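You operate a simulated robot arm through the tools that you are given. There is no shell and no other tool.

Carry out the task below with a simulated two-armed robot. There is one attempt and no reset: what you move stays moved.

## Task
Clamp the seat in the holder and wax its middle with the orange pad block.
Fine: wax from the open teal tin; put the block back. A coat counts when it lies all over at full strength: go over it till it gets no stronger.

The check looks at the end state, three seconds after you hand in, the way a careful person would. Anything else that was tipped, shoved, dropped, spilled or broken makes it a failure.

## Robot
Two 7-joint arms with fingered hands on one trunk that stands fixed in place. Base frame: the origin is at the foot of the trunk, x ahead of it, y to its left, z up; the work surface is at about z = 82. Readings come in cm, degrees, newtons and seconds.
The left shoulder is at [6, 16.6, 97.7], the right one opposite. With the tool pointing down near the work surface each hand reaches from about 36 to 86 cm from the base axis, measured 20 degrees to its own side. Payload 5 kg a hand.
The TCP of each hand is the grasp point between the finger pads, 3.2 cm short of the fingertips. In the tool frame z runs along the fingers and y along their closing line. The gripper opens to 16 cm; its body begins 8.9 cm behind the TCP. The gripper is a hand of 3 fingers: y runs from the thumb to the fingers, the wrist lies at [0, 0, -26.7] in the tool frame, and closing takes about 1.5 s.
Orientation is told as [roll, pitch, yaw] about the base's x, y, z axes, in that order, counted from this pose: with the fingers straight down and closing along the base's y, the tool's x points along the base's -x, its y along +y and its z along -z.

## Interface
- The arms move only by the tool nudge_tool. It takes "left_rows", "right_rows" or both (then of equal length, played together; a hand with none holds still); each is a list of rows, each a list of 3 entries, a list of its own where there are three numbers: the turn, a rotation vector about the base's x, y, z in degrees, then the shift along the base's x, y, z in cm, then the finger opening in cm, from 0 to 16. In form: [[[rx, ry, rz], [dx, dy, dz], jaw], ...]. A call has 1 to 20 rows; each row is the pose to reach, as a shift and turn from the pose commanded when the call began. Each row takes 0.2 s and may step no farther than 5 cm and 8.6 degrees from the row before; otherwise, or with a gripper value out of range, the whole call is refused. A pose out of reach is approached as far as the arm can. The call stops where the force on the tool passes 40 N (or 10 N more than at its start, if that is more) or the arm is blocked; 0.2 s more then pass. Each finger travels about 4.5 cm/s and halts on what it meets, pressing with about 30 N; the grip force reading is that of the motor and also rises with nothing between the fingers. The clock runs only during rows and for 0.2 s after the last one: add rows that repeat a pose to give the fingers time. It gives the time, the measured TCP pose, the force on the tool (base axes), the opening and the grip force at its end, in the units of the frame above (readings bear some noise), with the torque about the TCP (base axes, N m) and any sound that the robot's microphone picked up.
- Cameras (640 x 400 px; columns grow to the right, rows downward): "scene" is now at [3.75, -4.31, 161.62]; the picture's right is [-0.52, -0.85, -0.00], its down [-0.62, 0.38, -0.69] and it looks along [0.58, -0.36, -0.73] (base axes); focal length 348 px, centre (320, 200). "left" rides on the left gripper at [-6.5, -0.4, -11.6] in its tool frame; the picture's right is [0.06, -1.00, 0.00], its down [0.87, 0.05, -0.49] and it looks along [0.49, 0.03, 0.87] (tool axes); focal length 261 px, centre (320, 200). "right" rides on the right gripper at [6.5, -0.4, -11.6] in its tool frame; the picture's right is [0.06, 1.00, 0.00], its down [-0.87, 0.05, -0.49] and it looks along [-0.49, 0.03, 0.87] (tool axes); focal length 261 px, centre (320, 200). There is no depth. A picture from a camera that has moved, and an enlarged one, comes with that camera's place and axes in the base frame and with its lens.
- camera(camera): a new picture of that camera. The clock stands still meanwhile.
- slide_trunk(by): slides the trunk up (or, below 0, down) by that many cm; the arms and the scene camera ride with it, the base frame stays. It gives what a move gives, with no picture.
- set_grasp(shape, hand): the hand has 3 fingers and takes this shape, open, in about a second: jaw (thumb against the fingers, like two jaws); tri (thumb and two fingers); tip (a fingertip pinch); poke (one finger out to press); point (the index stretched); flat (the hand flat); cup (the hand cupped); fist (a fist). The gripper value then closes the fingers along that shape, each until it touches; the sizes above hold for jaw. It gives what a move gives, with no picture.
- aim_head(pan, tilt): turns the head with the scene camera to pan (to the left, within 86 degrees either way) and tilt (down, from -29 to 69), counted from straight ahead of the robot. It gives what a move gives.
- enlarge(camera, box): a new picture of the part [left, top, right, bottom] of that camera's present view, enlarged. The clock stands still meanwhile.
- sign_off(): hands the job in; it is judged then, once.

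Nothing tells you positions but the pictures and the camera data. Unless the task says otherwise, let go and move clear before handing in.

The tools are called after ">>>" by a JSON object that holds its "api" and its "payload". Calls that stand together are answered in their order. nudge_tool: Moves the arms, as the interface text tells. Its arguments: {"type":"object","properties":{"left_rows":{"type":"array","items":{"type":"array"}},"right_rows":{"type":"array","items":{"type":"array"}}},"required":[]} The other tools are called the same way: slide_trunk (by) moves the trunk up or down; set_grasp (shape, hand) gives the hand a shape; aim_head (pan, tilt) turns the head that bears the scene camera; camera (camera) takes a picture; enlarge (camera, box) takes an enlarged picture of a part of a camera's view; sign_off () hands the job in.

At the start:

```text
time_s: 0.0
left_eef_pos: [53.04, -4.46, 118.29]
left_ee_rot: [-0.1, 0.0, 0.0]
left_wrist_force: [1.2, -0.2, -0.7]
left_ft_torque: [-0.03, 0.01, 0.02]
left_finger_gap: 15.99
left_gripper_force: 0.0
left_shape: jaw
right_eef_pos: [29.52, -44.16, 115.42]
right_ee_rot: [-0.1, 0.1, -0.1]
right_wrist_force: [-0.6, 0.2, 0.1]
right_ft_torque: [-0.05, 0.01, -0.03]
right_finger_gap: 16.0
right_gripper_force: 0.0
right_shape: jaw
trunk travel left (down, up): [-52.5, 6.5]
head pan, tilt (commanded): [-31.6, 46.7]
```

scene: 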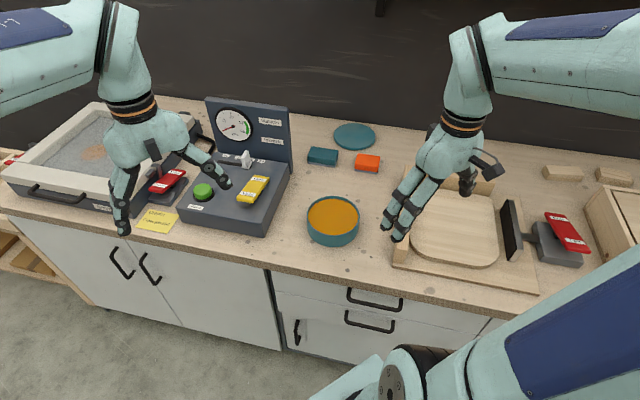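
right: 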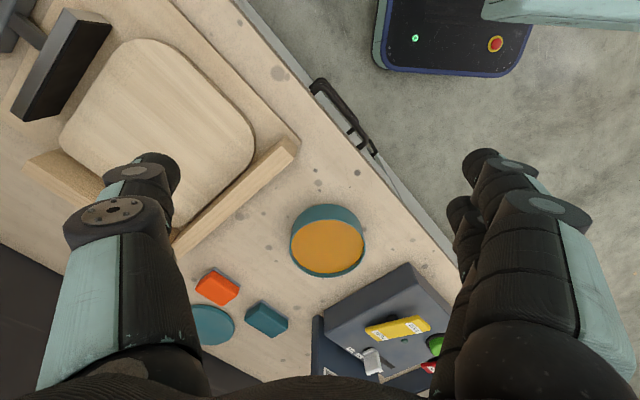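
left: 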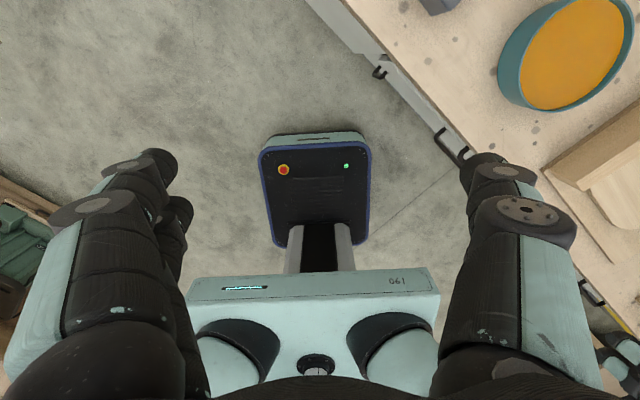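

I see a bench with a holder on the right (a wooden seat on a board between a fence and a black clamp jaw with a red lever), an open teal tin of orange wax, an orange and a teal block near a teal lid, and a console with gauge to the left. I'll take close-up pictures before moving.

>>> {"api": "enlarge", "payload": {"camera": "scene", "box": [370, 140, 640, 310]}}

>>> {"api": "enlarge", "payload": {"camera": "scene", "box": [130, 80, 400, 250]}}

>>> {"api": "enlarge", "payload": {"camera": "right", "box": [0, 0, 320, 200]}}

>>> {"api": "enlarge", "payload": {"camera": "right", "box": [160, 180, 480, 380]}}

```text
2.35 times, centred on (505, 225) of scene
camera zoom: at [3.75, -4.31, 161.62], right [-0.52, -0.85, 0.0], down [-0.62, 0.38, -0.69], along [0.58, -0.36, -0.73], focal length 818 px, centre (-115, 141)
```

zoom: 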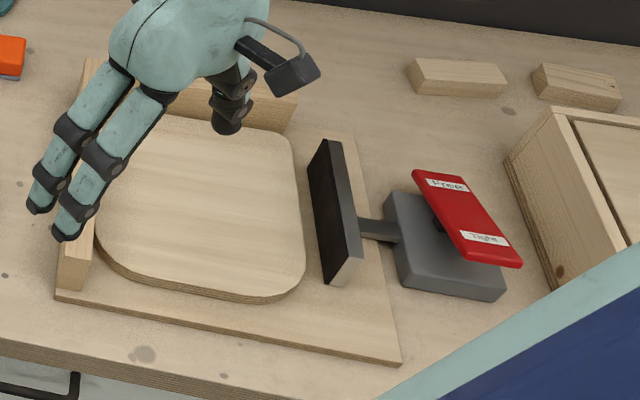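

```text
2.35 times, centred on (265, 165) of scene
camera zoom: at [3.75, -4.31, 161.62], right [-0.52, -0.85, 0.0], down [-0.62, 0.38, -0.69], along [0.58, -0.36, -0.73], focal length 818 px, centre (449, 282)
```

zoom: 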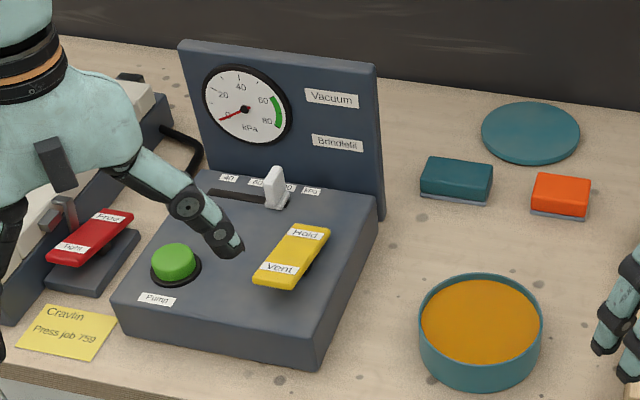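

```text
2.00 times, centred on (160, 100) of right
camera zoom: at [23.03, -44.65, 126.88], right [-0.06, 1.0, 0.0], down [0.87, 0.05, 0.49], along [0.49, 0.03, -0.87], focal length 521 px, centre (640, 400)
```

zoom: 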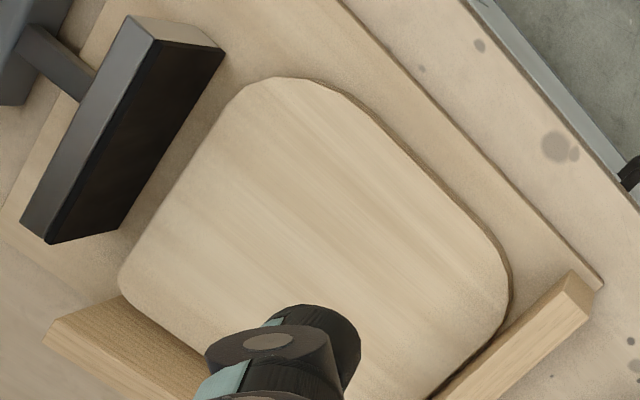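

```text
2.00 times, centred on (320, 280) of right
camera zoom: at [23.03, -44.65, 126.88], right [-0.06, 1.0, 0.0], down [0.87, 0.05, 0.49], along [0.49, 0.03, -0.87], focal length 521 px, centre (320, 40)
```

zoom: 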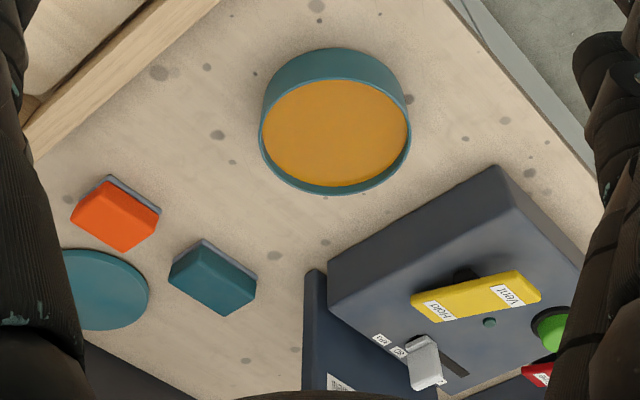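

The holder with the seat is around (36, -69), the tin near (57, -41), the orange block near (72, -65) and the clamp lever near (17, -87). I'll pan the head to see the right side of the bench better.

>>> {"api": "aim_head", "payload": {"pan": -60, "tilt": 45}}

>>> {"api": "camera", "payload": {"camera": "scene"}}

>>> {"api": "enlarge", "payload": {"camera": "scene", "box": [200, 100, 520, 300]}}

```text
time_s: 0.9
left_eef_pos: [53.05, -4.42, 118.2]
left_ee_rot: [0.0, -0.1, 0.0]
left_wrist_force: [-0.4, -0.1, 0.1]
left_ft_torque: [0.0, 0.02, -0.02]
left_finger_gap: 15.98
left_gripper_force: 0.0
left_shape: jaw
right_eef_pos: [29.61, -44.08, 115.27]
right_ee_rot: [0.1, 0.0, -0.1]
right_wrist_force: [-1.1, -0.3, 0.7]
right_ft_torque: [0.01, -0.02, 0.04]
right_finger_gap: 15.96
right_gripper_force: 0.1
right_shape: jaw
trunk travel left (down, up): [-52.5, 6.5]
head pan, tilt (commanded): [-60.0, 45.0]
```

```text
taken
camera scene: at [1.01, -7.16, 161.85], right [-0.87, -0.5, 0.0], down [-0.35, 0.61, -0.71], along [0.35, -0.61, -0.71], focal length 348 px, centre (320, 200)
```

scene: 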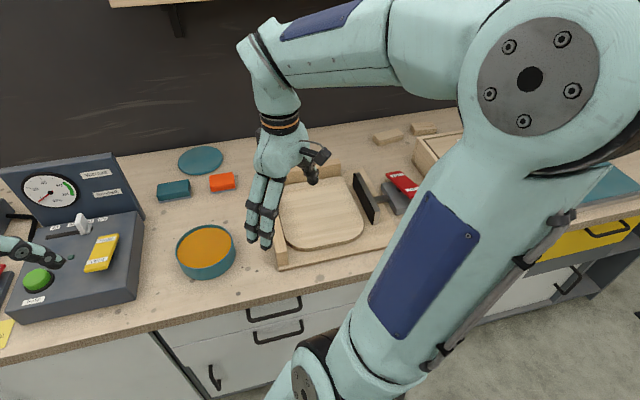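

```text
2.00 times, centred on (360, 200) of scene
camera zoom: at [1.01, -7.16, 161.85], right [-0.87, -0.5, 0.0], down [-0.35, 0.61, -0.71], along [0.35, -0.61, -0.71], focal length 695 px, centre (240, 200)
```

zoom: 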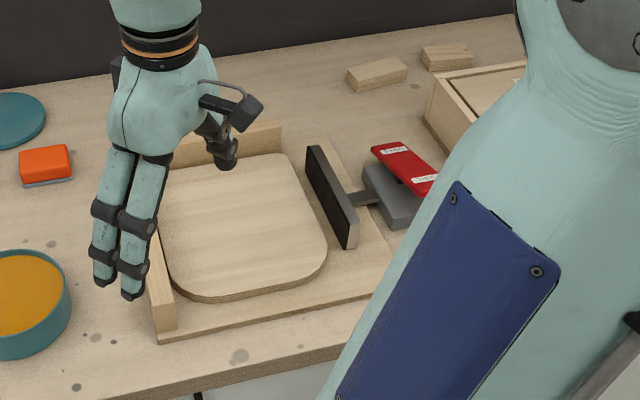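

The right arm partly blocks the head's view, so I'll turn the right wrist about -42° to line up with the bench and move it back over the holder. Then I'll look with its own camera.

>>> {"api": "nudge_tool", "payload": {"right_rows": [[[0, 0, -7], [-0.6, -2.7, 0.5], 16], [[0, 0, -14], [-1.2, -5.4, 1], 16], [[0, 0, -21], [-1.8, -8.1, 1.5], 16], [[0, 0, -28], [-2.4, -10.8, 2], 16], [[0, 0, -35], [-3, -13.5, 2.5], 16], [[0, 0, -42], [-3.6, -16.2, 3], 16], [[0, 0, -42], [-3.6, -16.2, 3], 16]]}}

>>> {"api": "camera", "payload": {"camera": "right"}}

>>> {"api": "camera", "payload": {"camera": "scene"}}

```text
time_s: 2.5
left_eef_pos: [52.96, -4.43, 118.28]
left_ee_rot: [0.0, 0.0, 0.0]
left_wrist_force: [-0.3, -0.5, 0.4]
left_ft_torque: [-0.03, 0.04, 0.0]
left_finger_gap: 15.98
left_gripper_force: 0.1
left_shape: jaw
right_eef_pos: [26.09, -60.36, 118.45]
right_ee_rot: [0.0, 0.0, -42.3]
right_wrist_force: [1.1, -0.8, -0.4]
right_ft_torque: [-0.01, 0.03, 0.02]
right_finger_gap: 16.02
right_gripper_force: 0.0
right_shape: jaw
trunk travel left (down, up): [-52.5, 6.5]
head pan, tilt (commanded): [-60.0, 45.0]
```

```text
taken
camera right: at [20.93, -56.4, 129.88], right [0.62, 0.78, 0.0], down [0.68, -0.54, 0.49], along [0.38, -0.31, -0.87], focal length 261 px, centre (320, 200)
```

right: 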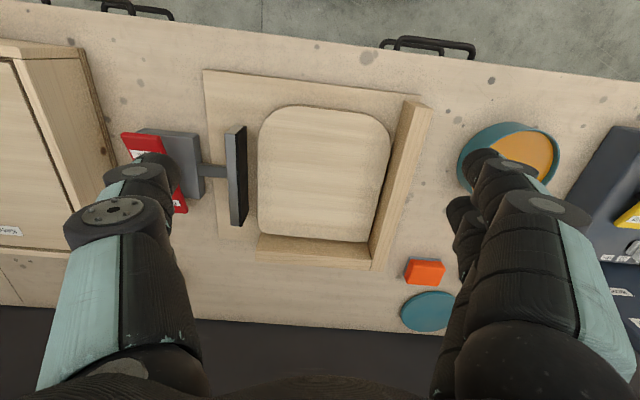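

```text
taken
camera scene: at [1.0, -7.13, 161.85], right [-0.87, -0.5, 0.0], down [-0.35, 0.61, -0.71], along [0.35, -0.61, -0.71], focal length 348 px, centre (320, 200)
```

scene: 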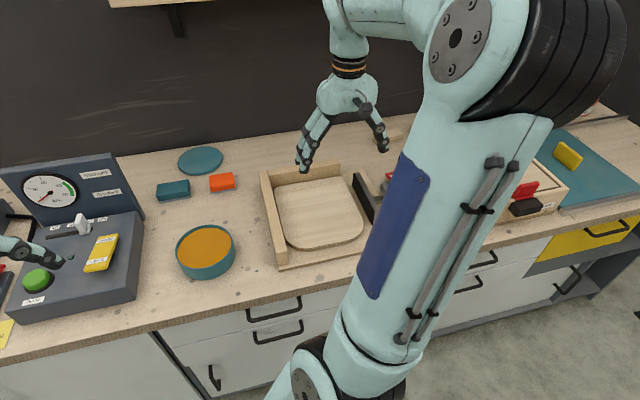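

Now I can see the holder from above. I'll zoom in on the holder, lever and seat to measure them.

>>> {"api": "enlarge", "payload": {"camera": "right", "box": [190, 60, 446, 280]}}

>>> {"api": "enlarge", "payload": {"camera": "right", "box": [90, 90, 290, 240]}}

>>> {"api": "enlarge", "payload": {"camera": "scene", "box": [160, 130, 420, 290]}}

```text
1.82 times, centred on (318, 170) of right
camera zoom: at [20.93, -56.4, 129.88], right [0.62, 0.78, 0.0], down [0.68, -0.54, 0.49], along [0.38, -0.31, -0.87], focal length 474 px, centre (324, 254)
```

zoom: 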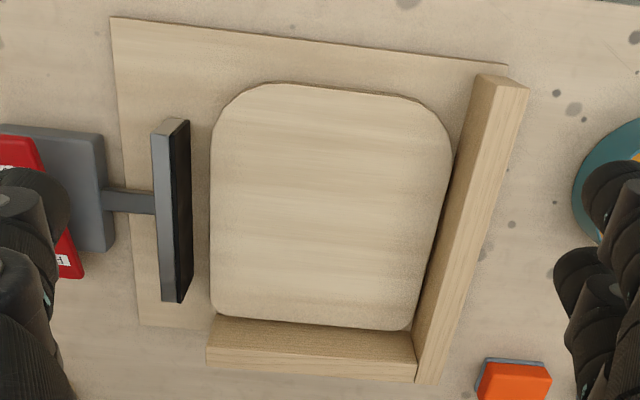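

```text
2.67 times, centred on (190, 165) of right
camera zoom: at [20.93, -56.4, 129.88], right [0.62, 0.78, 0.0], down [0.68, -0.54, 0.49], along [0.38, -0.31, -0.87], focal length 695 px, centre (667, 293)
```

zoom: 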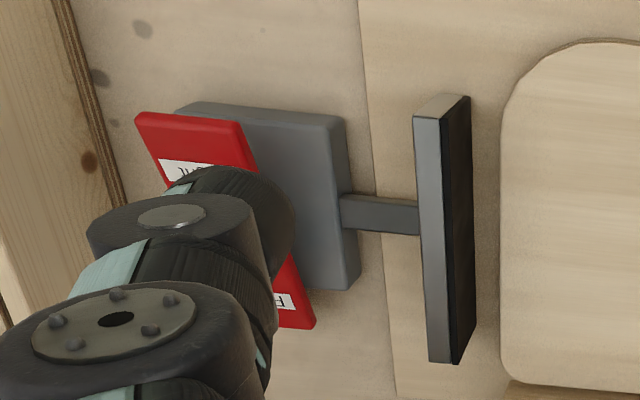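

```text
2.46 times, centred on (290, 210) of scene
camera zoom: at [1.0, -7.13, 161.85], right [-0.87, -0.5, 0.0], down [-0.35, 0.61, -0.71], along [0.35, -0.61, -0.71], focal length 855 px, centre (394, 175)
```

zoom: 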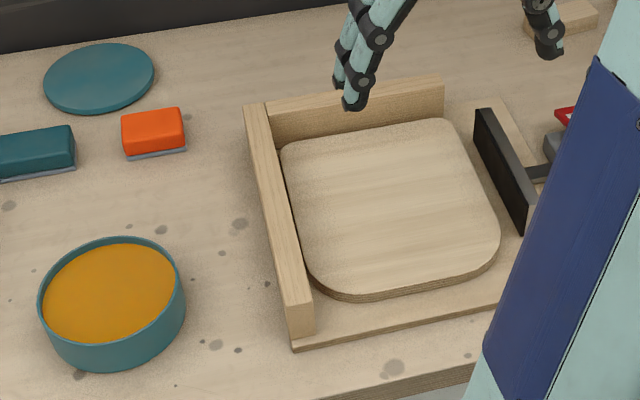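

The seat already sits in the corner of the two fences, with the jaw about 2 cm off it. The lever's "Tight" end looks raised, so I'll move the right hand over the clamp for a clear view before pressing it.

>>> {"api": "nudge_tool", "payload": {"right_rows": [[[0, 0, 0], [-3, -2.6, 0], 16], [[0, 0, 0], [-6, -5.2, 0], 16], [[0, 0, 0], [-9, -7.8, 0], 16], [[0, 0, 0], [-12, -10.4, 0], 16], [[0, 0, 0], [-15, -13, 0], 16], [[0, 0, 0], [-15, -13, 0], 16]]}}

>>> {"api": "camera", "payload": {"camera": "right"}}

>>> {"api": "camera", "payload": {"camera": "scene"}}

```text
time_s: 3.9
left_eef_pos: [52.97, -4.4, 118.23]
left_ee_rot: [0.0, 0.0, -0.1]
left_wrist_force: [-0.7, 0.2, 0.3]
left_ft_torque: [0.01, 0.02, 0.0]
left_finger_gap: 15.97
left_gripper_force: 0.1
left_shape: jaw
right_eef_pos: [10.95, -73.17, 118.57]
right_ee_rot: [0.2, 0.0, -42.0]
right_wrist_force: [-0.1, 0.1, 0.1]
right_ft_torque: [0.02, 0.02, -0.02]
right_finger_gap: 16.0
right_gripper_force: 0.0
right_shape: jaw
trunk travel left (down, up): [-52.5, 6.5]
head pan, tilt (commanded): [-60.0, 45.0]
```

```text
taken
camera right: at [5.81, -69.28, 129.97], right [0.62, 0.78, 0.0], down [0.68, -0.54, 0.49], along [0.39, -0.31, -0.87], focal length 261 px, centre (320, 200)
```

right: 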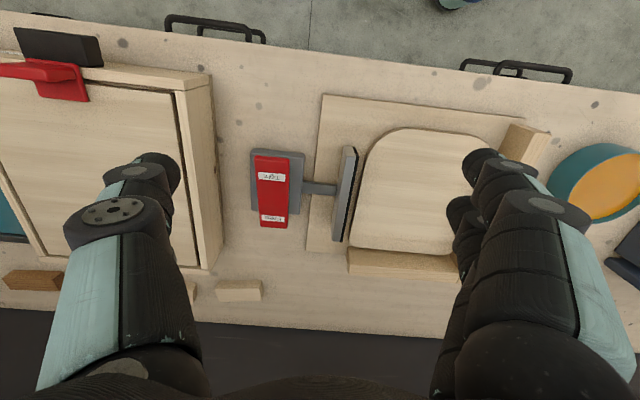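

```text
taken
camera scene: at [1.0, -7.12, 161.85], right [-0.87, -0.5, 0.0], down [-0.35, 0.61, -0.71], along [0.35, -0.61, -0.71], focal length 348 px, centre (320, 200)
```

scene: 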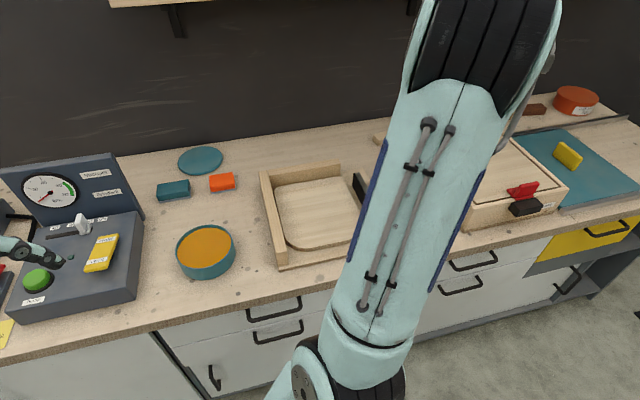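

>>> {"api": "enlarge", "payload": {"camera": "right", "box": [220, 130, 380, 250]}}

>>> {"api": "enlarge", "payload": {"camera": "right", "box": [300, 80, 620, 280]}}

```text
3.33 times, centred on (300, 190) of right
camera zoom: at [5.81, -69.28, 129.97], right [0.62, 0.78, 0.0], down [0.68, -0.54, 0.49], along [0.39, -0.31, -0.87], focal length 869 px, centre (387, 233)
```

zoom: 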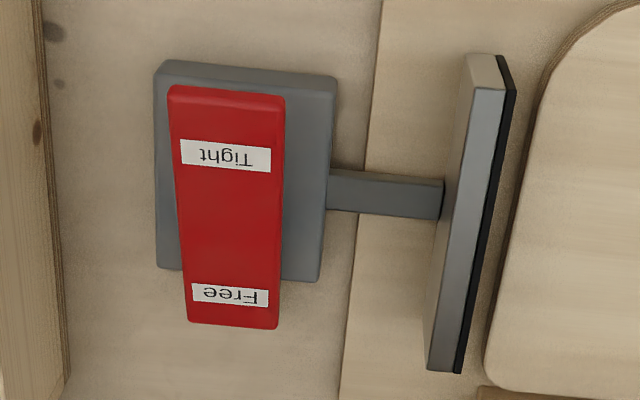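

```text
2.00 times, centred on (460, 180) of right
camera zoom: at [5.81, -69.28, 129.97], right [0.62, 0.78, 0.0], down [0.68, -0.54, 0.49], along [0.39, -0.31, -0.87], focal length 521 px, centre (40, 240)
```

zoom: 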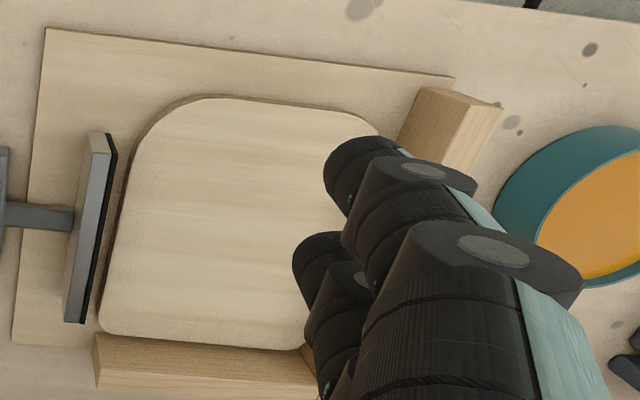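

The lever's Tight end is up, at about (14.8, -86.6, 90.8), with the Free end lower by about 3.4 cm. I'll close the fingers and hover them above the Tight end.

>>> {"api": "nudge_tool", "payload": {"right_rows": [[[0, 0, 0], [0.5, -2, -2], 14], [[0, 0, 0], [1, -4, -4], 12], [[0, 0, 0], [1.5, -6, -6], 10], [[0, 0, 0], [2, -8, -8], 8], [[0, 0, 0], [2.5, -10, -10], 6], [[0, 0, 0], [3, -12, -12], 4], [[0, 0, 0], [3, -12.6, -14], 2], [[0, 0, 0], [3, -12.6, -16], 0], [[0, 0, 0], [3, -12.6, -18], 0], [[0, 0, 0], [3, -12.6, -18], 0], [[0, 0, 0], [3, -12.6, -18], 0]]}}

>>> {"api": "camera", "payload": {"camera": "right"}}

>>> {"api": "camera", "payload": {"camera": "scene"}}

```text
time_s: 6.3
left_eef_pos: [52.99, -4.47, 118.31]
left_ee_rot: [-0.1, -0.1, 0.0]
left_wrist_force: [0.2, -0.4, 0.3]
left_ft_torque: [-0.02, 0.03, -0.01]
left_finger_gap: 15.97
left_gripper_force: 0.1
left_shape: jaw
right_eef_pos: [14.03, -85.99, 100.36]
right_ee_rot: [0.1, 0.0, -42.1]
right_wrist_force: [0.5, -0.3, -0.1]
right_ft_torque: [0.0, 0.0, 0.02]
right_finger_gap: 0.02
right_gripper_force: 30.2
right_shape: jaw
trunk travel left (down, up): [-52.5, 6.5]
head pan, tilt (commanded): [-60.0, 45.0]
```

```text
taken
camera right: at [8.89, -82.09, 111.89], right [0.62, 0.78, 0.0], down [0.68, -0.54, 0.49], along [0.39, -0.31, -0.87], focal length 261 px, centre (320, 200)
```

right: 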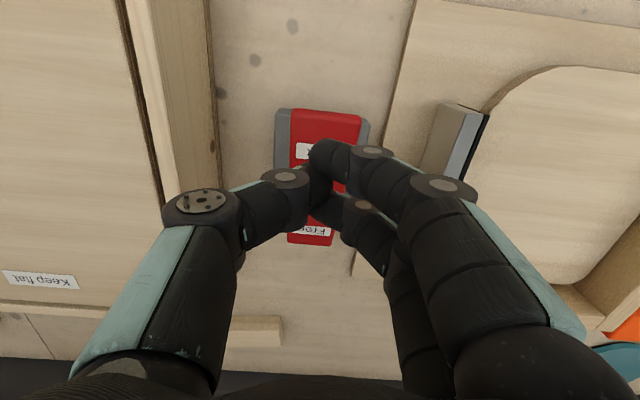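

```text
taken
camera scene: at [1.0, -7.19, 161.85], right [-0.87, -0.5, 0.0], down [-0.35, 0.61, -0.71], along [0.35, -0.61, -0.71], focal length 348 px, centre (320, 200)
```

scene: 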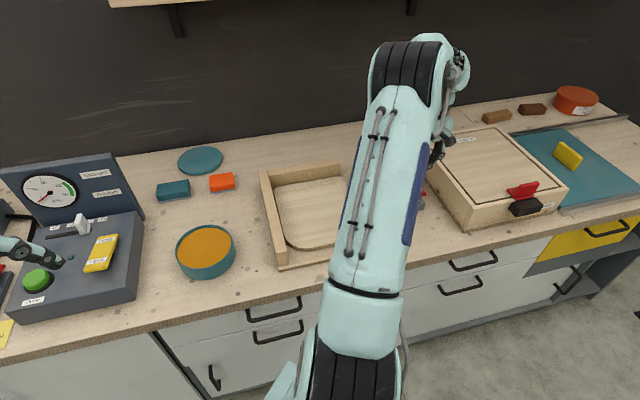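

The closed jaw has two fingertips about 5 cm apart along the lever, which could press too close to the pivot. The poke shape looks better suited, so I'll set it and look.

>>> {"api": "set_grasp", "payload": {"hand": "right", "shape": "poke"}}

>>> {"api": "camera", "payload": {"camera": "right"}}

```text
time_s: 7.2
left_eef_pos: [53.03, -4.41, 118.18]
left_ee_rot: [-0.1, 0.0, 0.0]
left_wrist_force: [0.8, 0.1, -0.1]
left_ft_torque: [0.0, -0.04, 0.01]
left_finger_gap: 15.99
left_gripper_force: 0.0
left_shape: jaw
right_eef_pos: [14.03, -86.03, 100.43]
right_ee_rot: [0.0, 0.0, -42.1]
right_wrist_force: [0.7, 0.7, -0.4]
right_ft_torque: [-0.02, 0.04, 0.0]
right_finger_gap: 0.02
right_gripper_force: 0.1
right_shape: poke
trunk travel left (down, up): [-52.5, 6.5]
head pan, tilt (commanded): [-60.0, 45.0]
```

```text
taken
camera right: at [8.89, -82.08, 111.91], right [0.62, 0.78, 0.0], down [0.68, -0.54, 0.49], along [0.39, -0.31, -0.87], focal length 261 px, centre (320, 200)
```

right: 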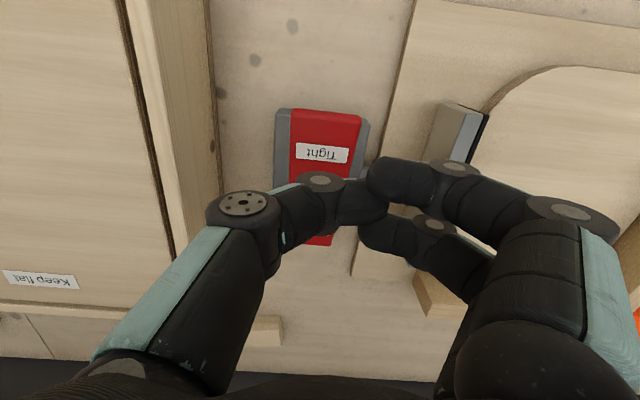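

The poke shape doesn't show clearly yet, so I'll let time pass with a hold row and look again.

>>> {"api": "nudge_tool", "payload": {"right_rows": [[[0, 0, 0], [0, 0, 0], 16], [[0, 0, 0], [0, 0, 0], 16], [[0, 0, 0], [0, 0, 0], 16], [[0, 0, 0], [0, 0, 0], 16]]}}

>>> {"api": "camera", "payload": {"camera": "right"}}

```text
time_s: 8.2
left_eef_pos: [53.11, -4.48, 118.2]
left_ee_rot: [0.0, 0.0, 0.0]
left_wrist_force: [-0.6, -0.1, -0.4]
left_ft_torque: [0.0, 0.0, 0.01]
left_finger_gap: 16.0
left_gripper_force: 0.0
left_shape: jaw
right_eef_pos: [14.14, -85.92, 100.34]
right_ee_rot: [0.0, 0.0, -42.1]
right_wrist_force: [0.2, -0.3, -0.5]
right_ft_torque: [0.0, -0.03, -0.01]
right_finger_gap: 0.0
right_gripper_force: 0.1
right_shape: poke
trunk travel left (down, up): [-52.5, 6.5]
head pan, tilt (commanded): [-60.0, 45.0]
```

```text
taken
camera right: at [8.89, -82.08, 111.91], right [0.62, 0.78, 0.0], down [0.68, -0.54, 0.49], along [0.39, -0.31, -0.87], focal length 261 px, centre (320, 200)
```

right: 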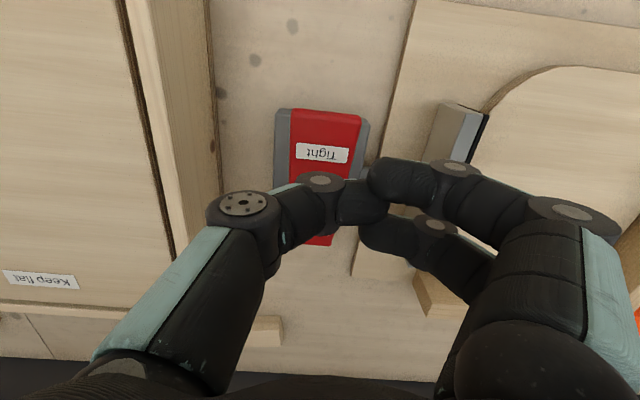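

Poke isn't a clear single finger here. I'll try "point" (index stretched).

>>> {"api": "set_grasp", "payload": {"hand": "right", "shape": "point"}}

>>> {"api": "camera", "payload": {"camera": "right"}}

>>> {"api": "enlarge", "payload": {"camera": "right", "box": [160, 80, 560, 330]}}

```text
time_s: 9.1
left_eef_pos: [53.06, -4.43, 118.05]
left_ee_rot: [0.0, 0.1, -0.1]
left_wrist_force: [0.2, 0.5, -0.5]
left_ft_torque: [-0.01, 0.02, 0.04]
left_finger_gap: 15.98
left_gripper_force: 0.0
left_shape: jaw
right_eef_pos: [14.13, -86.03, 100.37]
right_ee_rot: [0.0, 0.0, -42.1]
right_wrist_force: [-0.3, -0.4, 0.3]
right_ft_torque: [-0.02, 0.03, 0.01]
right_finger_gap: 0.0
right_gripper_force: 0.1
right_shape: point
trunk travel left (down, up): [-52.5, 6.5]
head pan, tilt (commanded): [-60.0, 45.0]
```

```text
taken
camera right: at [8.89, -82.08, 111.91], right [0.62, 0.78, 0.0], down [0.68, -0.54, 0.49], along [0.39, -0.31, -0.87], focal length 261 px, centre (320, 200)
```

right: 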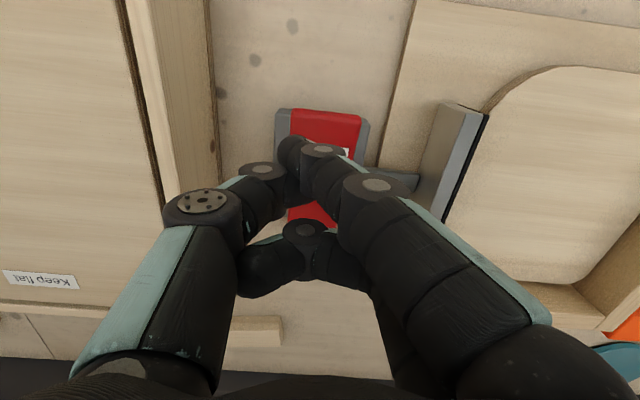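

```text
1.60 times, centred on (360, 205) of right
camera zoom: at [8.89, -82.08, 111.91], right [0.62, 0.78, 0.0], down [0.68, -0.54, 0.49], along [0.39, -0.31, -0.87], focal length 417 px, centre (256, 192)
```

zoom: 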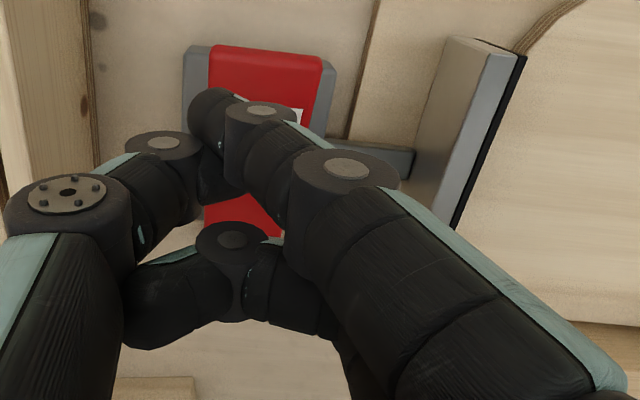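

The index finger is now out alone with its tip offset about 2 cm to the thumb side. I'll shift so the tip is over the Tight label, lower a little, and check.

>>> {"api": "nudge_tool", "payload": {"right_rows": [[[0, 0, 0], [1.2, 0.4, -1], 0], [[0, 0, 0], [2.5, 0.8, -2], 0], [[0, 0, 0], [2.5, 0.8, -3.5], 0], [[0, 0, 0], [2.5, 0.8, -3.5], 0]]}}

>>> {"api": "camera", "payload": {"camera": "right"}}

>>> {"api": "enlarge", "payload": {"camera": "right", "box": [160, 80, 480, 280]}}

>>> {"api": "aim_head", "payload": {"pan": -75, "tilt": 45}}

>>> {"api": "camera", "payload": {"camera": "scene"}}

```text
time_s: 10.1
left_eef_pos: [53.05, -4.33, 118.2]
left_ee_rot: [0.0, 0.0, 0.0]
left_wrist_force: [-0.2, 0.4, 0.1]
left_ft_torque: [-0.03, 0.01, 0.0]
left_finger_gap: 15.99
left_gripper_force: 0.1
left_shape: jaw
right_eef_pos: [16.62, -85.25, 96.85]
right_ee_rot: [0.2, 0.0, -42.0]
right_wrist_force: [-0.7, -0.4, 0.7]
right_ft_torque: [-0.01, 0.01, -0.02]
right_finger_gap: 0.0
right_gripper_force: 0.0
right_shape: point
trunk travel left (down, up): [-52.5, 6.5]
head pan, tilt (commanded): [-60.0, 45.0]
```

```text
taken
camera right: at [11.36, -81.23, 108.37], right [0.62, 0.78, 0.0], down [0.68, -0.54, 0.49], along [0.39, -0.31, -0.87], focal length 261 px, centre (320, 200)
```

right: 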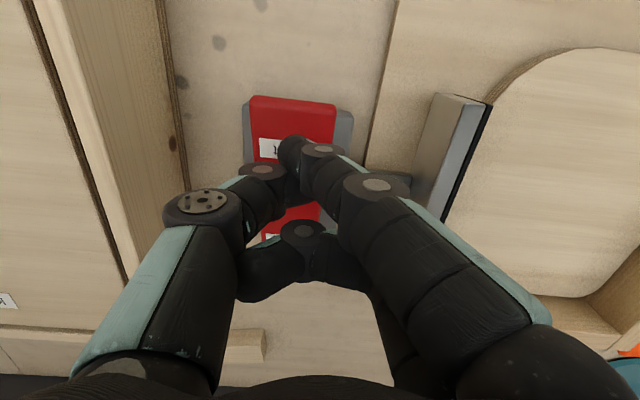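

```text
2.00 times, centred on (320, 180) of right
camera zoom: at [11.36, -81.23, 108.37], right [0.62, 0.78, 0.0], down [0.68, -0.54, 0.49], along [0.39, -0.31, -0.87], focal length 521 px, centre (320, 240)
```

zoom: 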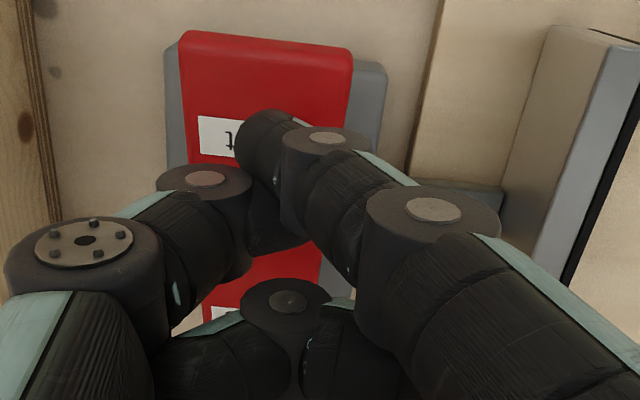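

```text
time_s: 10.9
left_eef_pos: [53.02, -4.52, 118.21]
left_ee_rot: [0.0, 0.0, 0.1]
left_wrist_force: [-0.4, 0.0, 0.5]
left_ft_torque: [-0.04, 0.0, 0.0]
left_finger_gap: 16.01
left_gripper_force: 0.1
left_shape: jaw
right_eef_pos: [16.59, -85.24, 96.88]
right_ee_rot: [0.0, 0.0, -42.2]
right_wrist_force: [0.3, 0.0, 1.1]
right_ft_torque: [0.01, -0.01, -0.02]
right_finger_gap: 0.02
right_gripper_force: 0.1
right_shape: point
trunk travel left (down, up): [-52.5, 6.5]
head pan, tilt (commanded): [-75.0, 45.0]
```

```text
taken
camera scene: at [-0.95, -7.98, 161.85], right [-0.97, -0.26, 0.0], down [-0.18, 0.68, -0.71], along [0.18, -0.68, -0.71], focal length 348 px, centre (320, 200)
```

scene: 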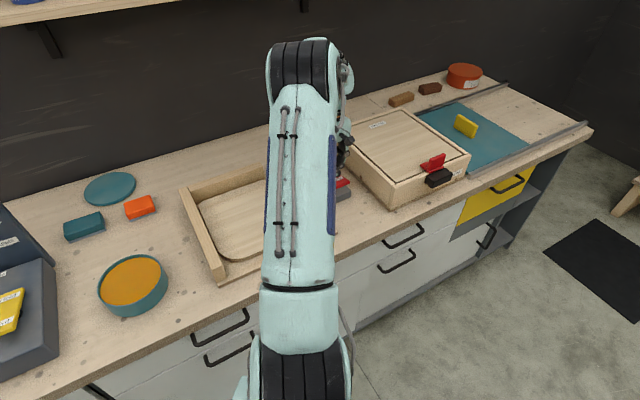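

The index tip is over the Tight label, about 3 cm above it. I'll lower it in small steps and watch the force.

>>> {"api": "nudge_tool", "payload": {"right_rows": [[[0, 0, 0], [0, 0, -1], 0], [[0, 0, 0], [0, 0, -2], 0], [[0, 0, 0], [0, 0, -2.5], 0], [[0, 0, 0], [0, 0, -3], 0], [[0, 0, 0], [0, 0, -3.5], 0], [[0, 0, 0], [0, 0, -4], 0]]}}

>>> {"api": "camera", "payload": {"camera": "right"}}

>>> {"api": "enlarge", "payload": {"camera": "right", "box": [160, 80, 480, 280]}}

```text
time_s: 12.3
left_eef_pos: [52.93, -4.42, 118.3]
left_ee_rot: [0.0, 0.0, 0.0]
left_wrist_force: [0.0, -0.3, -0.4]
left_ft_torque: [-0.01, 0.03, 0.01]
left_finger_gap: 15.98
left_gripper_force: 0.0
left_shape: jaw
right_eef_pos: [16.48, -84.99, 92.91]
right_ee_rot: [-0.1, 0.0, -42.1]
right_wrist_force: [0.1, -0.2, -0.5]
right_ft_torque: [0.03, -0.04, -0.02]
right_finger_gap: 0.03
right_gripper_force: 0.1
right_shape: point
trunk travel left (down, up): [-52.5, 6.5]
head pan, tilt (commanded): [-75.0, 45.0]
```

```text
taken
camera right: at [11.31, -81.19, 104.37], right [0.62, 0.78, 0.0], down [0.68, -0.54, 0.49], along [0.39, -0.31, -0.87], focal length 261 px, centre (320, 200)
```

right: 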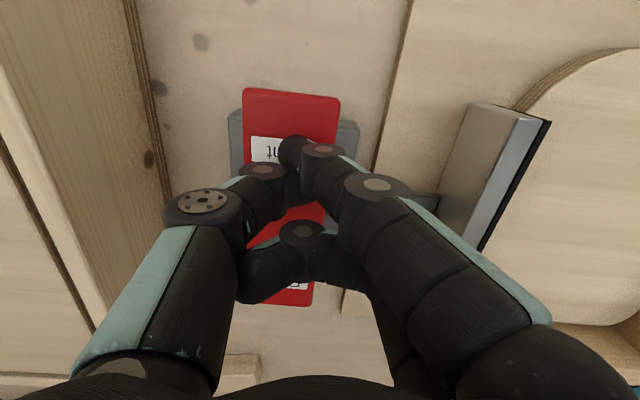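

```text
2.00 times, centred on (320, 180) of right
camera zoom: at [11.31, -81.19, 104.37], right [0.62, 0.78, 0.0], down [0.68, -0.54, 0.49], along [0.39, -0.31, -0.87], focal length 521 px, centre (320, 240)
```

zoom: 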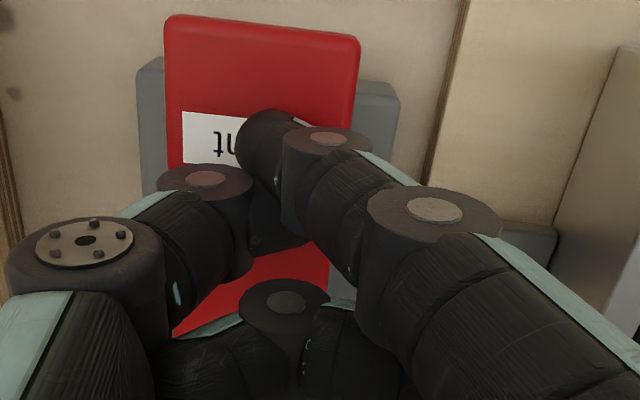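

No contact yet at TCP 92.9. I continue downward in small steps.

>>> {"api": "nudge_tool", "payload": {"right_rows": [[[0, 0, 0], [0, 0, -0.4], 0], [[0, 0, 0], [0, 0, -0.8], 0], [[0, 0, 0], [0, 0, -1.2], 0], [[0, 0, 0], [0, 0, -1.6], 0], [[0, 0, 0], [0, 0, -2.0], 0]]}}

>>> {"api": "camera", "payload": {"camera": "right"}}

```text
time_s: 13.5
left_eef_pos: [53.1, -4.21, 118.35]
left_ee_rot: [-0.1, 0.0, 0.0]
left_wrist_force: [0.0, -0.9, -0.1]
left_ft_torque: [-0.01, 0.03, 0.02]
left_finger_gap: 16.04
left_gripper_force: 0.0
left_shape: jaw
right_eef_pos: [16.39, -85.12, 91.18]
right_ee_rot: [-0.3, -0.3, -42.1]
right_wrist_force: [-1.7, 3.2, 23.3]
right_ft_torque: [-0.06, 0.16, -0.03]
right_finger_gap: 0.0
right_gripper_force: 0.0
right_shape: point
trunk travel left (down, up): [-52.5, 6.5]
head pan, tilt (commanded): [-75.0, 45.0]
```

```text
taken
camera right: at [11.25, -81.1, 102.74], right [0.62, 0.78, 0.0], down [0.68, -0.54, 0.5], along [0.39, -0.31, -0.87], focal length 261 px, centre (320, 200)
```

right: 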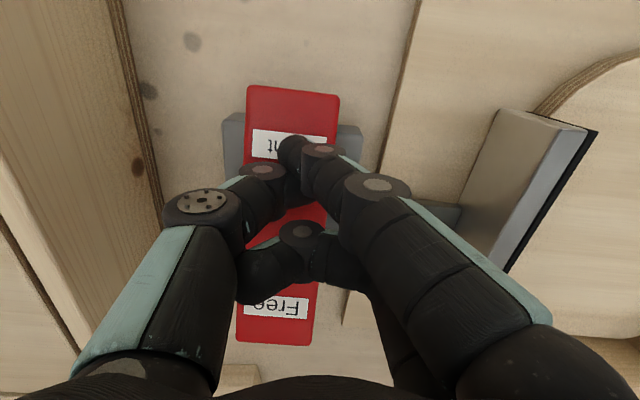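

The tip is pressing with about 23 N and the lever has begun to swing. I'll keep pressing down in steps.

>>> {"api": "nudge_tool", "payload": {"right_rows": [[[0, 0, 0], [0, 0, -0.4], 0], [[0, 0, 0], [0, 0, -0.8], 0], [[0, 0, 0], [0, 0, -1.2], 0], [[0, 0, 0], [0, 0, -1.6], 0], [[0, 0, 0], [0, 0, -2.0], 0], [[0, 0, 0], [0, 0, -2.4], 0]]}}

>>> {"api": "camera", "payload": {"camera": "right"}}

```text
time_s: 13.9
left_eef_pos: [52.94, -4.11, 118.33]
left_ee_rot: [-0.2, 0.0, 0.0]
left_wrist_force: [-0.1, -0.7, 0.0]
left_ft_torque: [0.03, -0.01, -0.01]
left_finger_gap: 15.96
left_gripper_force: 0.1
left_shape: jaw
right_eef_pos: [16.5, -85.3, 91.35]
right_ee_rot: [-0.4, -0.5, -42.2]
right_wrist_force: [-2.7, 13.0, 23.1]
right_ft_torque: [0.3, 0.24, -0.1]
right_finger_gap: 0.0
right_gripper_force: 0.1
right_shape: point
trunk travel left (down, up): [-52.5, 6.5]
head pan, tilt (commanded): [-75.0, 45.0]
stopped in row 2 (right hand): the force on the tool passed its limit at 44 N (the readings are from after the stop); the commanded pose is now the measured one
```

```text
taken
camera right: at [11.21, -81.1, 102.7], right [0.63, 0.78, -0.01], down [0.68, -0.54, 0.5], along [0.39, -0.32, -0.87], focal length 261 px, centre (320, 200)
```

right: 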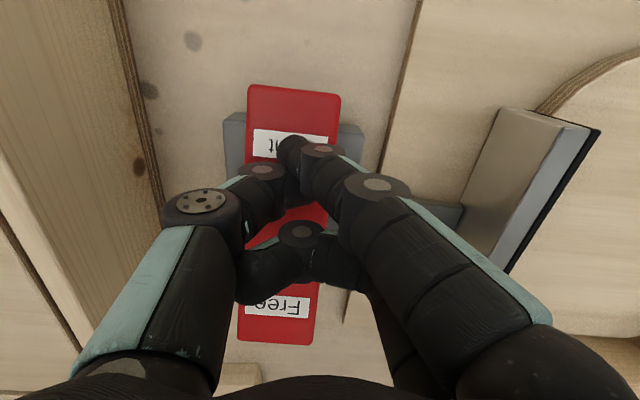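

The press stopped at 44 N and the lever barely moved, so something other than the index tip is probably touching near the pivot. I'll lift off and look at the lever again.

>>> {"api": "nudge_tool", "payload": {"right_rows": [[[0, 0, 0], [0, 0, 1], 0], [[0, 0, 0], [0, 0, 3], 0], [[0, 0, 0], [-2, 2, 6], 0], [[0, 0, 0], [-5, 4, 9], 0], [[0, 0, 0], [-8, 6, 12], 0], [[0, 0, 0], [-10, 8, 14], 0], [[0, 0, 0], [-10, 8, 14], 0]]}}

>>> {"api": "set_grasp", "payload": {"hand": "right", "shape": "jaw"}}

>>> {"api": "camera", "payload": {"camera": "right"}}

>>> {"api": "enlarge", "payload": {"camera": "right", "box": [220, 100, 460, 250]}}

```text
time_s: 15.6
left_eef_pos: [53.01, -4.5, 118.21]
left_ee_rot: [0.0, 0.0, 0.0]
left_wrist_force: [-0.7, -0.7, -0.6]
left_ft_torque: [0.01, -0.02, 0.01]
left_finger_gap: 16.01
left_gripper_force: 0.1
left_shape: jaw
right_eef_pos: [6.65, -77.34, 104.71]
right_ee_rot: [-0.2, -0.3, -42.1]
right_wrist_force: [-0.5, 0.1, -0.3]
right_ft_torque: [0.02, -0.02, 0.01]
right_finger_gap: 0.01
right_gripper_force: 0.1
right_shape: point
trunk travel left (down, up): [-52.5, 6.5]
head pan, tilt (commanded): [-75.0, 45.0]
```

```text
time_s: 16.4
left_eef_pos: [53.09, -4.43, 118.28]
left_ee_rot: [0.0, 0.1, 0.0]
left_wrist_force: [-0.3, 0.2, 0.1]
left_ft_torque: [0.01, 0.02, -0.01]
left_finger_gap: 16.03
left_gripper_force: 0.0
left_shape: jaw
right_eef_pos: [6.59, -77.4, 104.76]
right_ee_rot: [-0.2, -0.3, -42.2]
right_wrist_force: [0.9, -0.7, -0.7]
right_ft_torque: [0.02, -0.03, 0.0]
right_finger_gap: 15.99
right_gripper_force: 0.0
right_shape: jaw
trunk travel left (down, up): [-52.5, 6.5]
head pan, tilt (commanded): [-75.0, 45.0]
```

```text
taken
camera right: at [1.39, -73.34, 116.26], right [0.62, 0.78, 0.0], down [0.68, -0.54, 0.5], along [0.39, -0.31, -0.87], focal length 261 px, centre (320, 200)
```

right: 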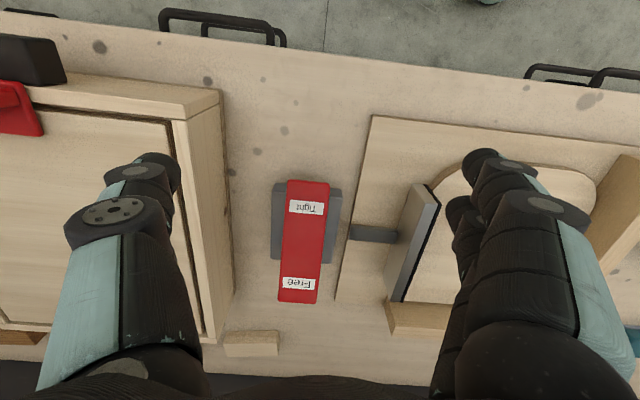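

```text
2.67 times, centred on (340, 175) of right
camera zoom: at [1.39, -73.34, 116.26], right [0.62, 0.78, 0.0], down [0.68, -0.54, 0.5], along [0.39, -0.31, -0.87], focal length 695 px, centre (267, 267)
```

zoom: 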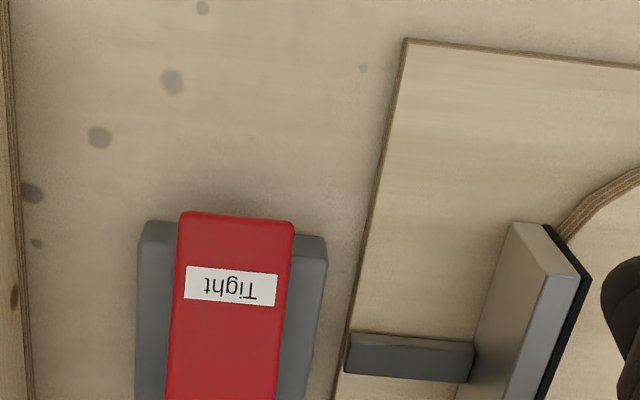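

Comparing label geometry, the Free end now looks higher than the Tight end, so the lever seems to have swung over. I'll move to look straight at the lever and at the jaw against the seat.

>>> {"api": "nudge_tool", "payload": {"right_rows": [[[0, 0, 0], [2, 2, 3], 16], [[0, 0, 0], [4.5, 4.5, 6], 16], [[0, 0, 0], [7.5, 7, 9], 16], [[0, 0, 0], [10, 9.5, 12], 16], [[0, 0, 0], [12, 11, 13], 16], [[0, 0, 0], [12, 11, 13], 16]]}}

>>> {"api": "camera", "payload": {"camera": "right"}}

>>> {"api": "enlarge", "payload": {"camera": "right", "box": [160, 80, 440, 260]}}

>>> {"api": "camera", "payload": {"camera": "scene"}}

```text
time_s: 17.9
left_eef_pos: [52.89, -4.53, 118.33]
left_ee_rot: [0.0, 0.0, 0.1]
left_wrist_force: [-0.3, -0.5, -0.8]
left_ft_torque: [-0.01, 0.0, -0.02]
left_finger_gap: 16.01
left_gripper_force: 0.1
left_shape: jaw
right_eef_pos: [18.49, -66.53, 117.9]
right_ee_rot: [-0.2, -0.3, -42.2]
right_wrist_force: [-1.2, 0.6, 0.4]
right_ft_torque: [0.01, -0.03, -0.01]
right_finger_gap: 16.0
right_gripper_force: 0.0
right_shape: jaw
trunk travel left (down, up): [-52.5, 6.5]
head pan, tilt (commanded): [-75.0, 45.0]
```

```text
taken
camera right: at [13.29, -62.32, 129.36], right [0.62, 0.78, 0.0], down [0.68, -0.54, 0.5], along [0.39, -0.31, -0.87], focal length 261 px, centre (320, 200)
```

right: 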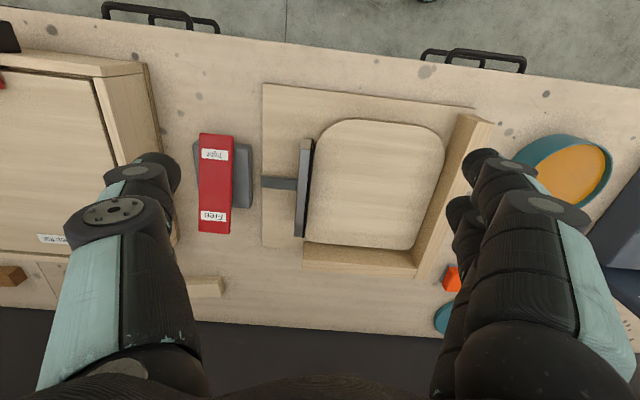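

```text
2.22 times, centred on (300, 170) of right
camera zoom: at [13.29, -62.32, 129.36], right [0.62, 0.78, 0.0], down [0.68, -0.54, 0.5], along [0.39, -0.31, -0.87], focal length 579 px, centre (364, 267)
```

zoom: 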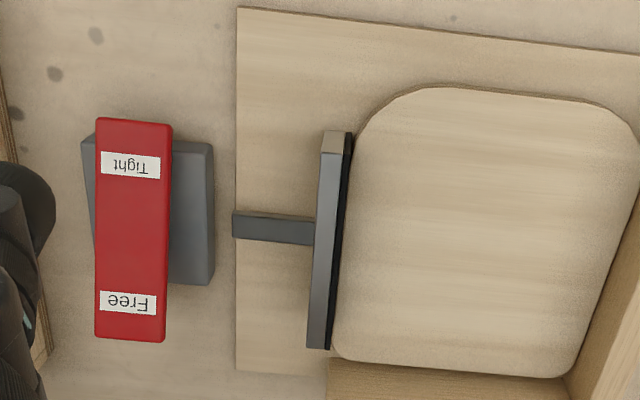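

```text
taken
camera scene: at [-0.98, -7.99, 161.85], right [-0.97, -0.26, 0.0], down [-0.18, 0.68, -0.71], along [0.18, -0.68, -0.71], focal length 348 px, centre (320, 200)
```

scene: 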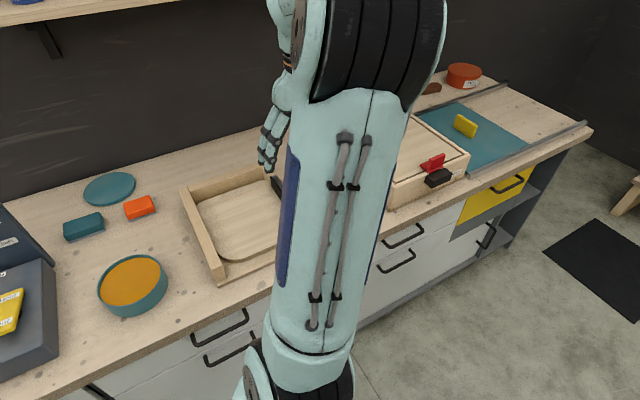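

The jaw pad now touches the seat and the lever's Free end is up, so the seat is clamped. Next I'll move toward the orange pad block near (72, -65) and look at it closely.

>>> {"api": "nudge_tool", "payload": {"right_rows": [[[0, 0, 0], [4, 1.3, 0], 16], [[0, 0, 0], [8, 2.6, 0], 16], [[0, 0, 0], [12, 3.9, 0], 16], [[0, 0, 0], [16, 5.2, 0], 16], [[0, 0, 0], [20, 6.5, -1], 16], [[0, 0, 0], [24, 7.8, -2], 16], [[0, 0, 0], [28, 9.1, -3], 16], [[0, 0, 0], [32, 10.4, -4], 16], [[0, 0, 0], [36, 11.7, -5], 16], [[0, 0, 0], [40, 12.5, -6], 16], [[0, 0, 0], [40, 12.5, -6], 16]]}}

>>> {"api": "camera", "payload": {"camera": "right"}}

>>> {"api": "enlarge", "payload": {"camera": "right", "box": [220, 140, 420, 265]}}

>>> {"api": "aim_head", "payload": {"pan": -40, "tilt": 45}}

>>> {"api": "camera", "payload": {"camera": "scene"}}

```text
time_s: 20.2
left_eef_pos: [52.96, -4.45, 118.39]
left_ee_rot: [0.0, -0.2, 0.1]
left_wrist_force: [0.0, 0.6, 0.6]
left_ft_torque: [0.02, -0.01, 0.01]
left_finger_gap: 16.0
left_gripper_force: 0.1
left_shape: jaw
right_eef_pos: [58.63, -53.8, 111.95]
right_ee_rot: [-0.2, -0.3, -42.2]
right_wrist_force: [-0.7, -0.4, 0.3]
right_ft_torque: [0.0, -0.01, 0.05]
right_finger_gap: 15.97
right_gripper_force: 0.1
right_shape: jaw
trunk travel left (down, up): [-52.5, 6.5]
head pan, tilt (commanded): [-75.0, 45.0]
```

```text
taken
camera right: at [53.37, -49.8, 123.46], right [0.62, 0.78, 0.0], down [0.68, -0.54, 0.5], along [0.39, -0.31, -0.87], focal length 261 px, centre (320, 200)
```

right: 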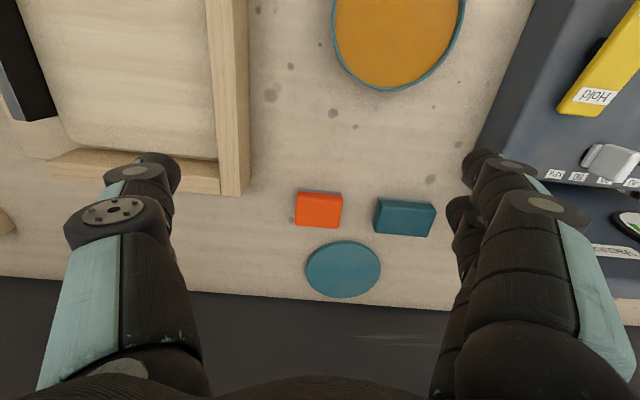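

```text
3.20 times, centred on (320, 202) of right
camera zoom: at [53.37, -49.8, 123.46], right [0.62, 0.78, 0.0], down [0.68, -0.54, 0.5], along [0.39, -0.31, -0.87], focal length 834 px, centre (320, 192)
```

zoom: 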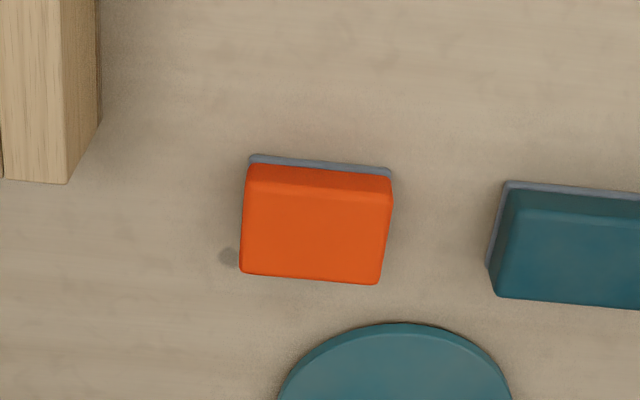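

```text
time_s: 21.3
left_eef_pos: [52.93, -4.58, 118.23]
left_ee_rot: [-0.1, 0.0, -0.2]
left_wrist_force: [0.8, -0.3, 0.5]
left_ft_torque: [-0.01, 0.02, -0.02]
left_finger_gap: 16.0
left_gripper_force: 0.0
left_shape: jaw
right_eef_pos: [58.66, -53.85, 111.89]
right_ee_rot: [-0.2, -0.3, -42.1]
right_wrist_force: [0.4, -0.1, 0.3]
right_ft_torque: [0.0, 0.03, 0.01]
right_finger_gap: 16.0
right_gripper_force: 0.1
right_shape: jaw
trunk travel left (down, up): [-52.5, 6.5]
head pan, tilt (commanded): [-40.0, 45.0]
```

```text
taken
camera scene: at [3.18, -5.36, 161.85], right [-0.64, -0.77, 0.0], down [-0.54, 0.46, -0.71], along [0.54, -0.46, -0.71], focal length 348 px, centre (320, 200)
```

scene: 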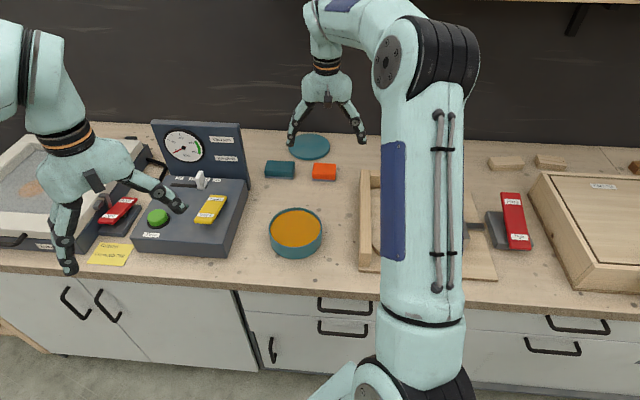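

The orange block measures about 7.7 × 5.3 × 4 cm, centred near (71.9, -65.1), with its long side along the bench. It sits at the edge of reach, so I'll raise the trunk 6 cm and tilt the hand outward about 18°, keeping the closing line along the block's length.

>>> {"api": "slide_trunk", "payload": {"by": 6}}

>>> {"api": "nudge_tool", "payload": {"right_rows": [[[0.2, 0.3, -1.7], [0, 0, 0], 12], [[0.2, 0.3, -1.7], [0, 0, 0], 10.8], [[0.2, 0.3, -1.7], [0, 0, 0], 10.8], [[0.2, 0.3, -1.7], [0, 0, 0], 10.8]]}}

```text
time_s: 22.3
left_eef_pos: [53.06, -4.4, 124.21]
left_ee_rot: [0.0, 0.0, 0.1]
left_wrist_force: [0.3, -0.1, 0.4]
left_ft_torque: [0.0, 0.04, 0.0]
left_finger_gap: 16.0
left_gripper_force: 0.1
left_shape: jaw
right_eef_pos: [58.66, -53.92, 117.86]
right_ee_rot: [-0.2, -0.3, -42.1]
right_wrist_force: [-0.4, -0.6, 1.0]
right_ft_torque: [0.03, 0.0, -0.02]
right_finger_gap: 16.0
right_gripper_force: 0.1
right_shape: jaw
trunk travel left (down, up): [-58.5, 0.5]
head pan, tilt (commanded): [-40.0, 45.0]
```

```text
time_s: 23.3
left_eef_pos: [53.07, -4.54, 124.32]
left_ee_rot: [0.1, -0.1, 0.0]
left_wrist_force: [-0.2, -0.5, 0.4]
left_ft_torque: [-0.01, 0.02, -0.03]
left_finger_gap: 15.99
left_gripper_force: 0.1
left_shape: jaw
right_eef_pos: [58.7, -53.77, 117.93]
right_ee_rot: [-0.2, 0.0, -43.7]
right_wrist_force: [0.1, -0.3, -0.4]
right_ft_torque: [-0.03, 0.01, -0.04]
right_finger_gap: 10.86
right_gripper_force: 0.0
right_shape: jaw
trunk travel left (down, up): [-58.5, 0.5]
head pan, tilt (commanded): [-40.0, 45.0]
```

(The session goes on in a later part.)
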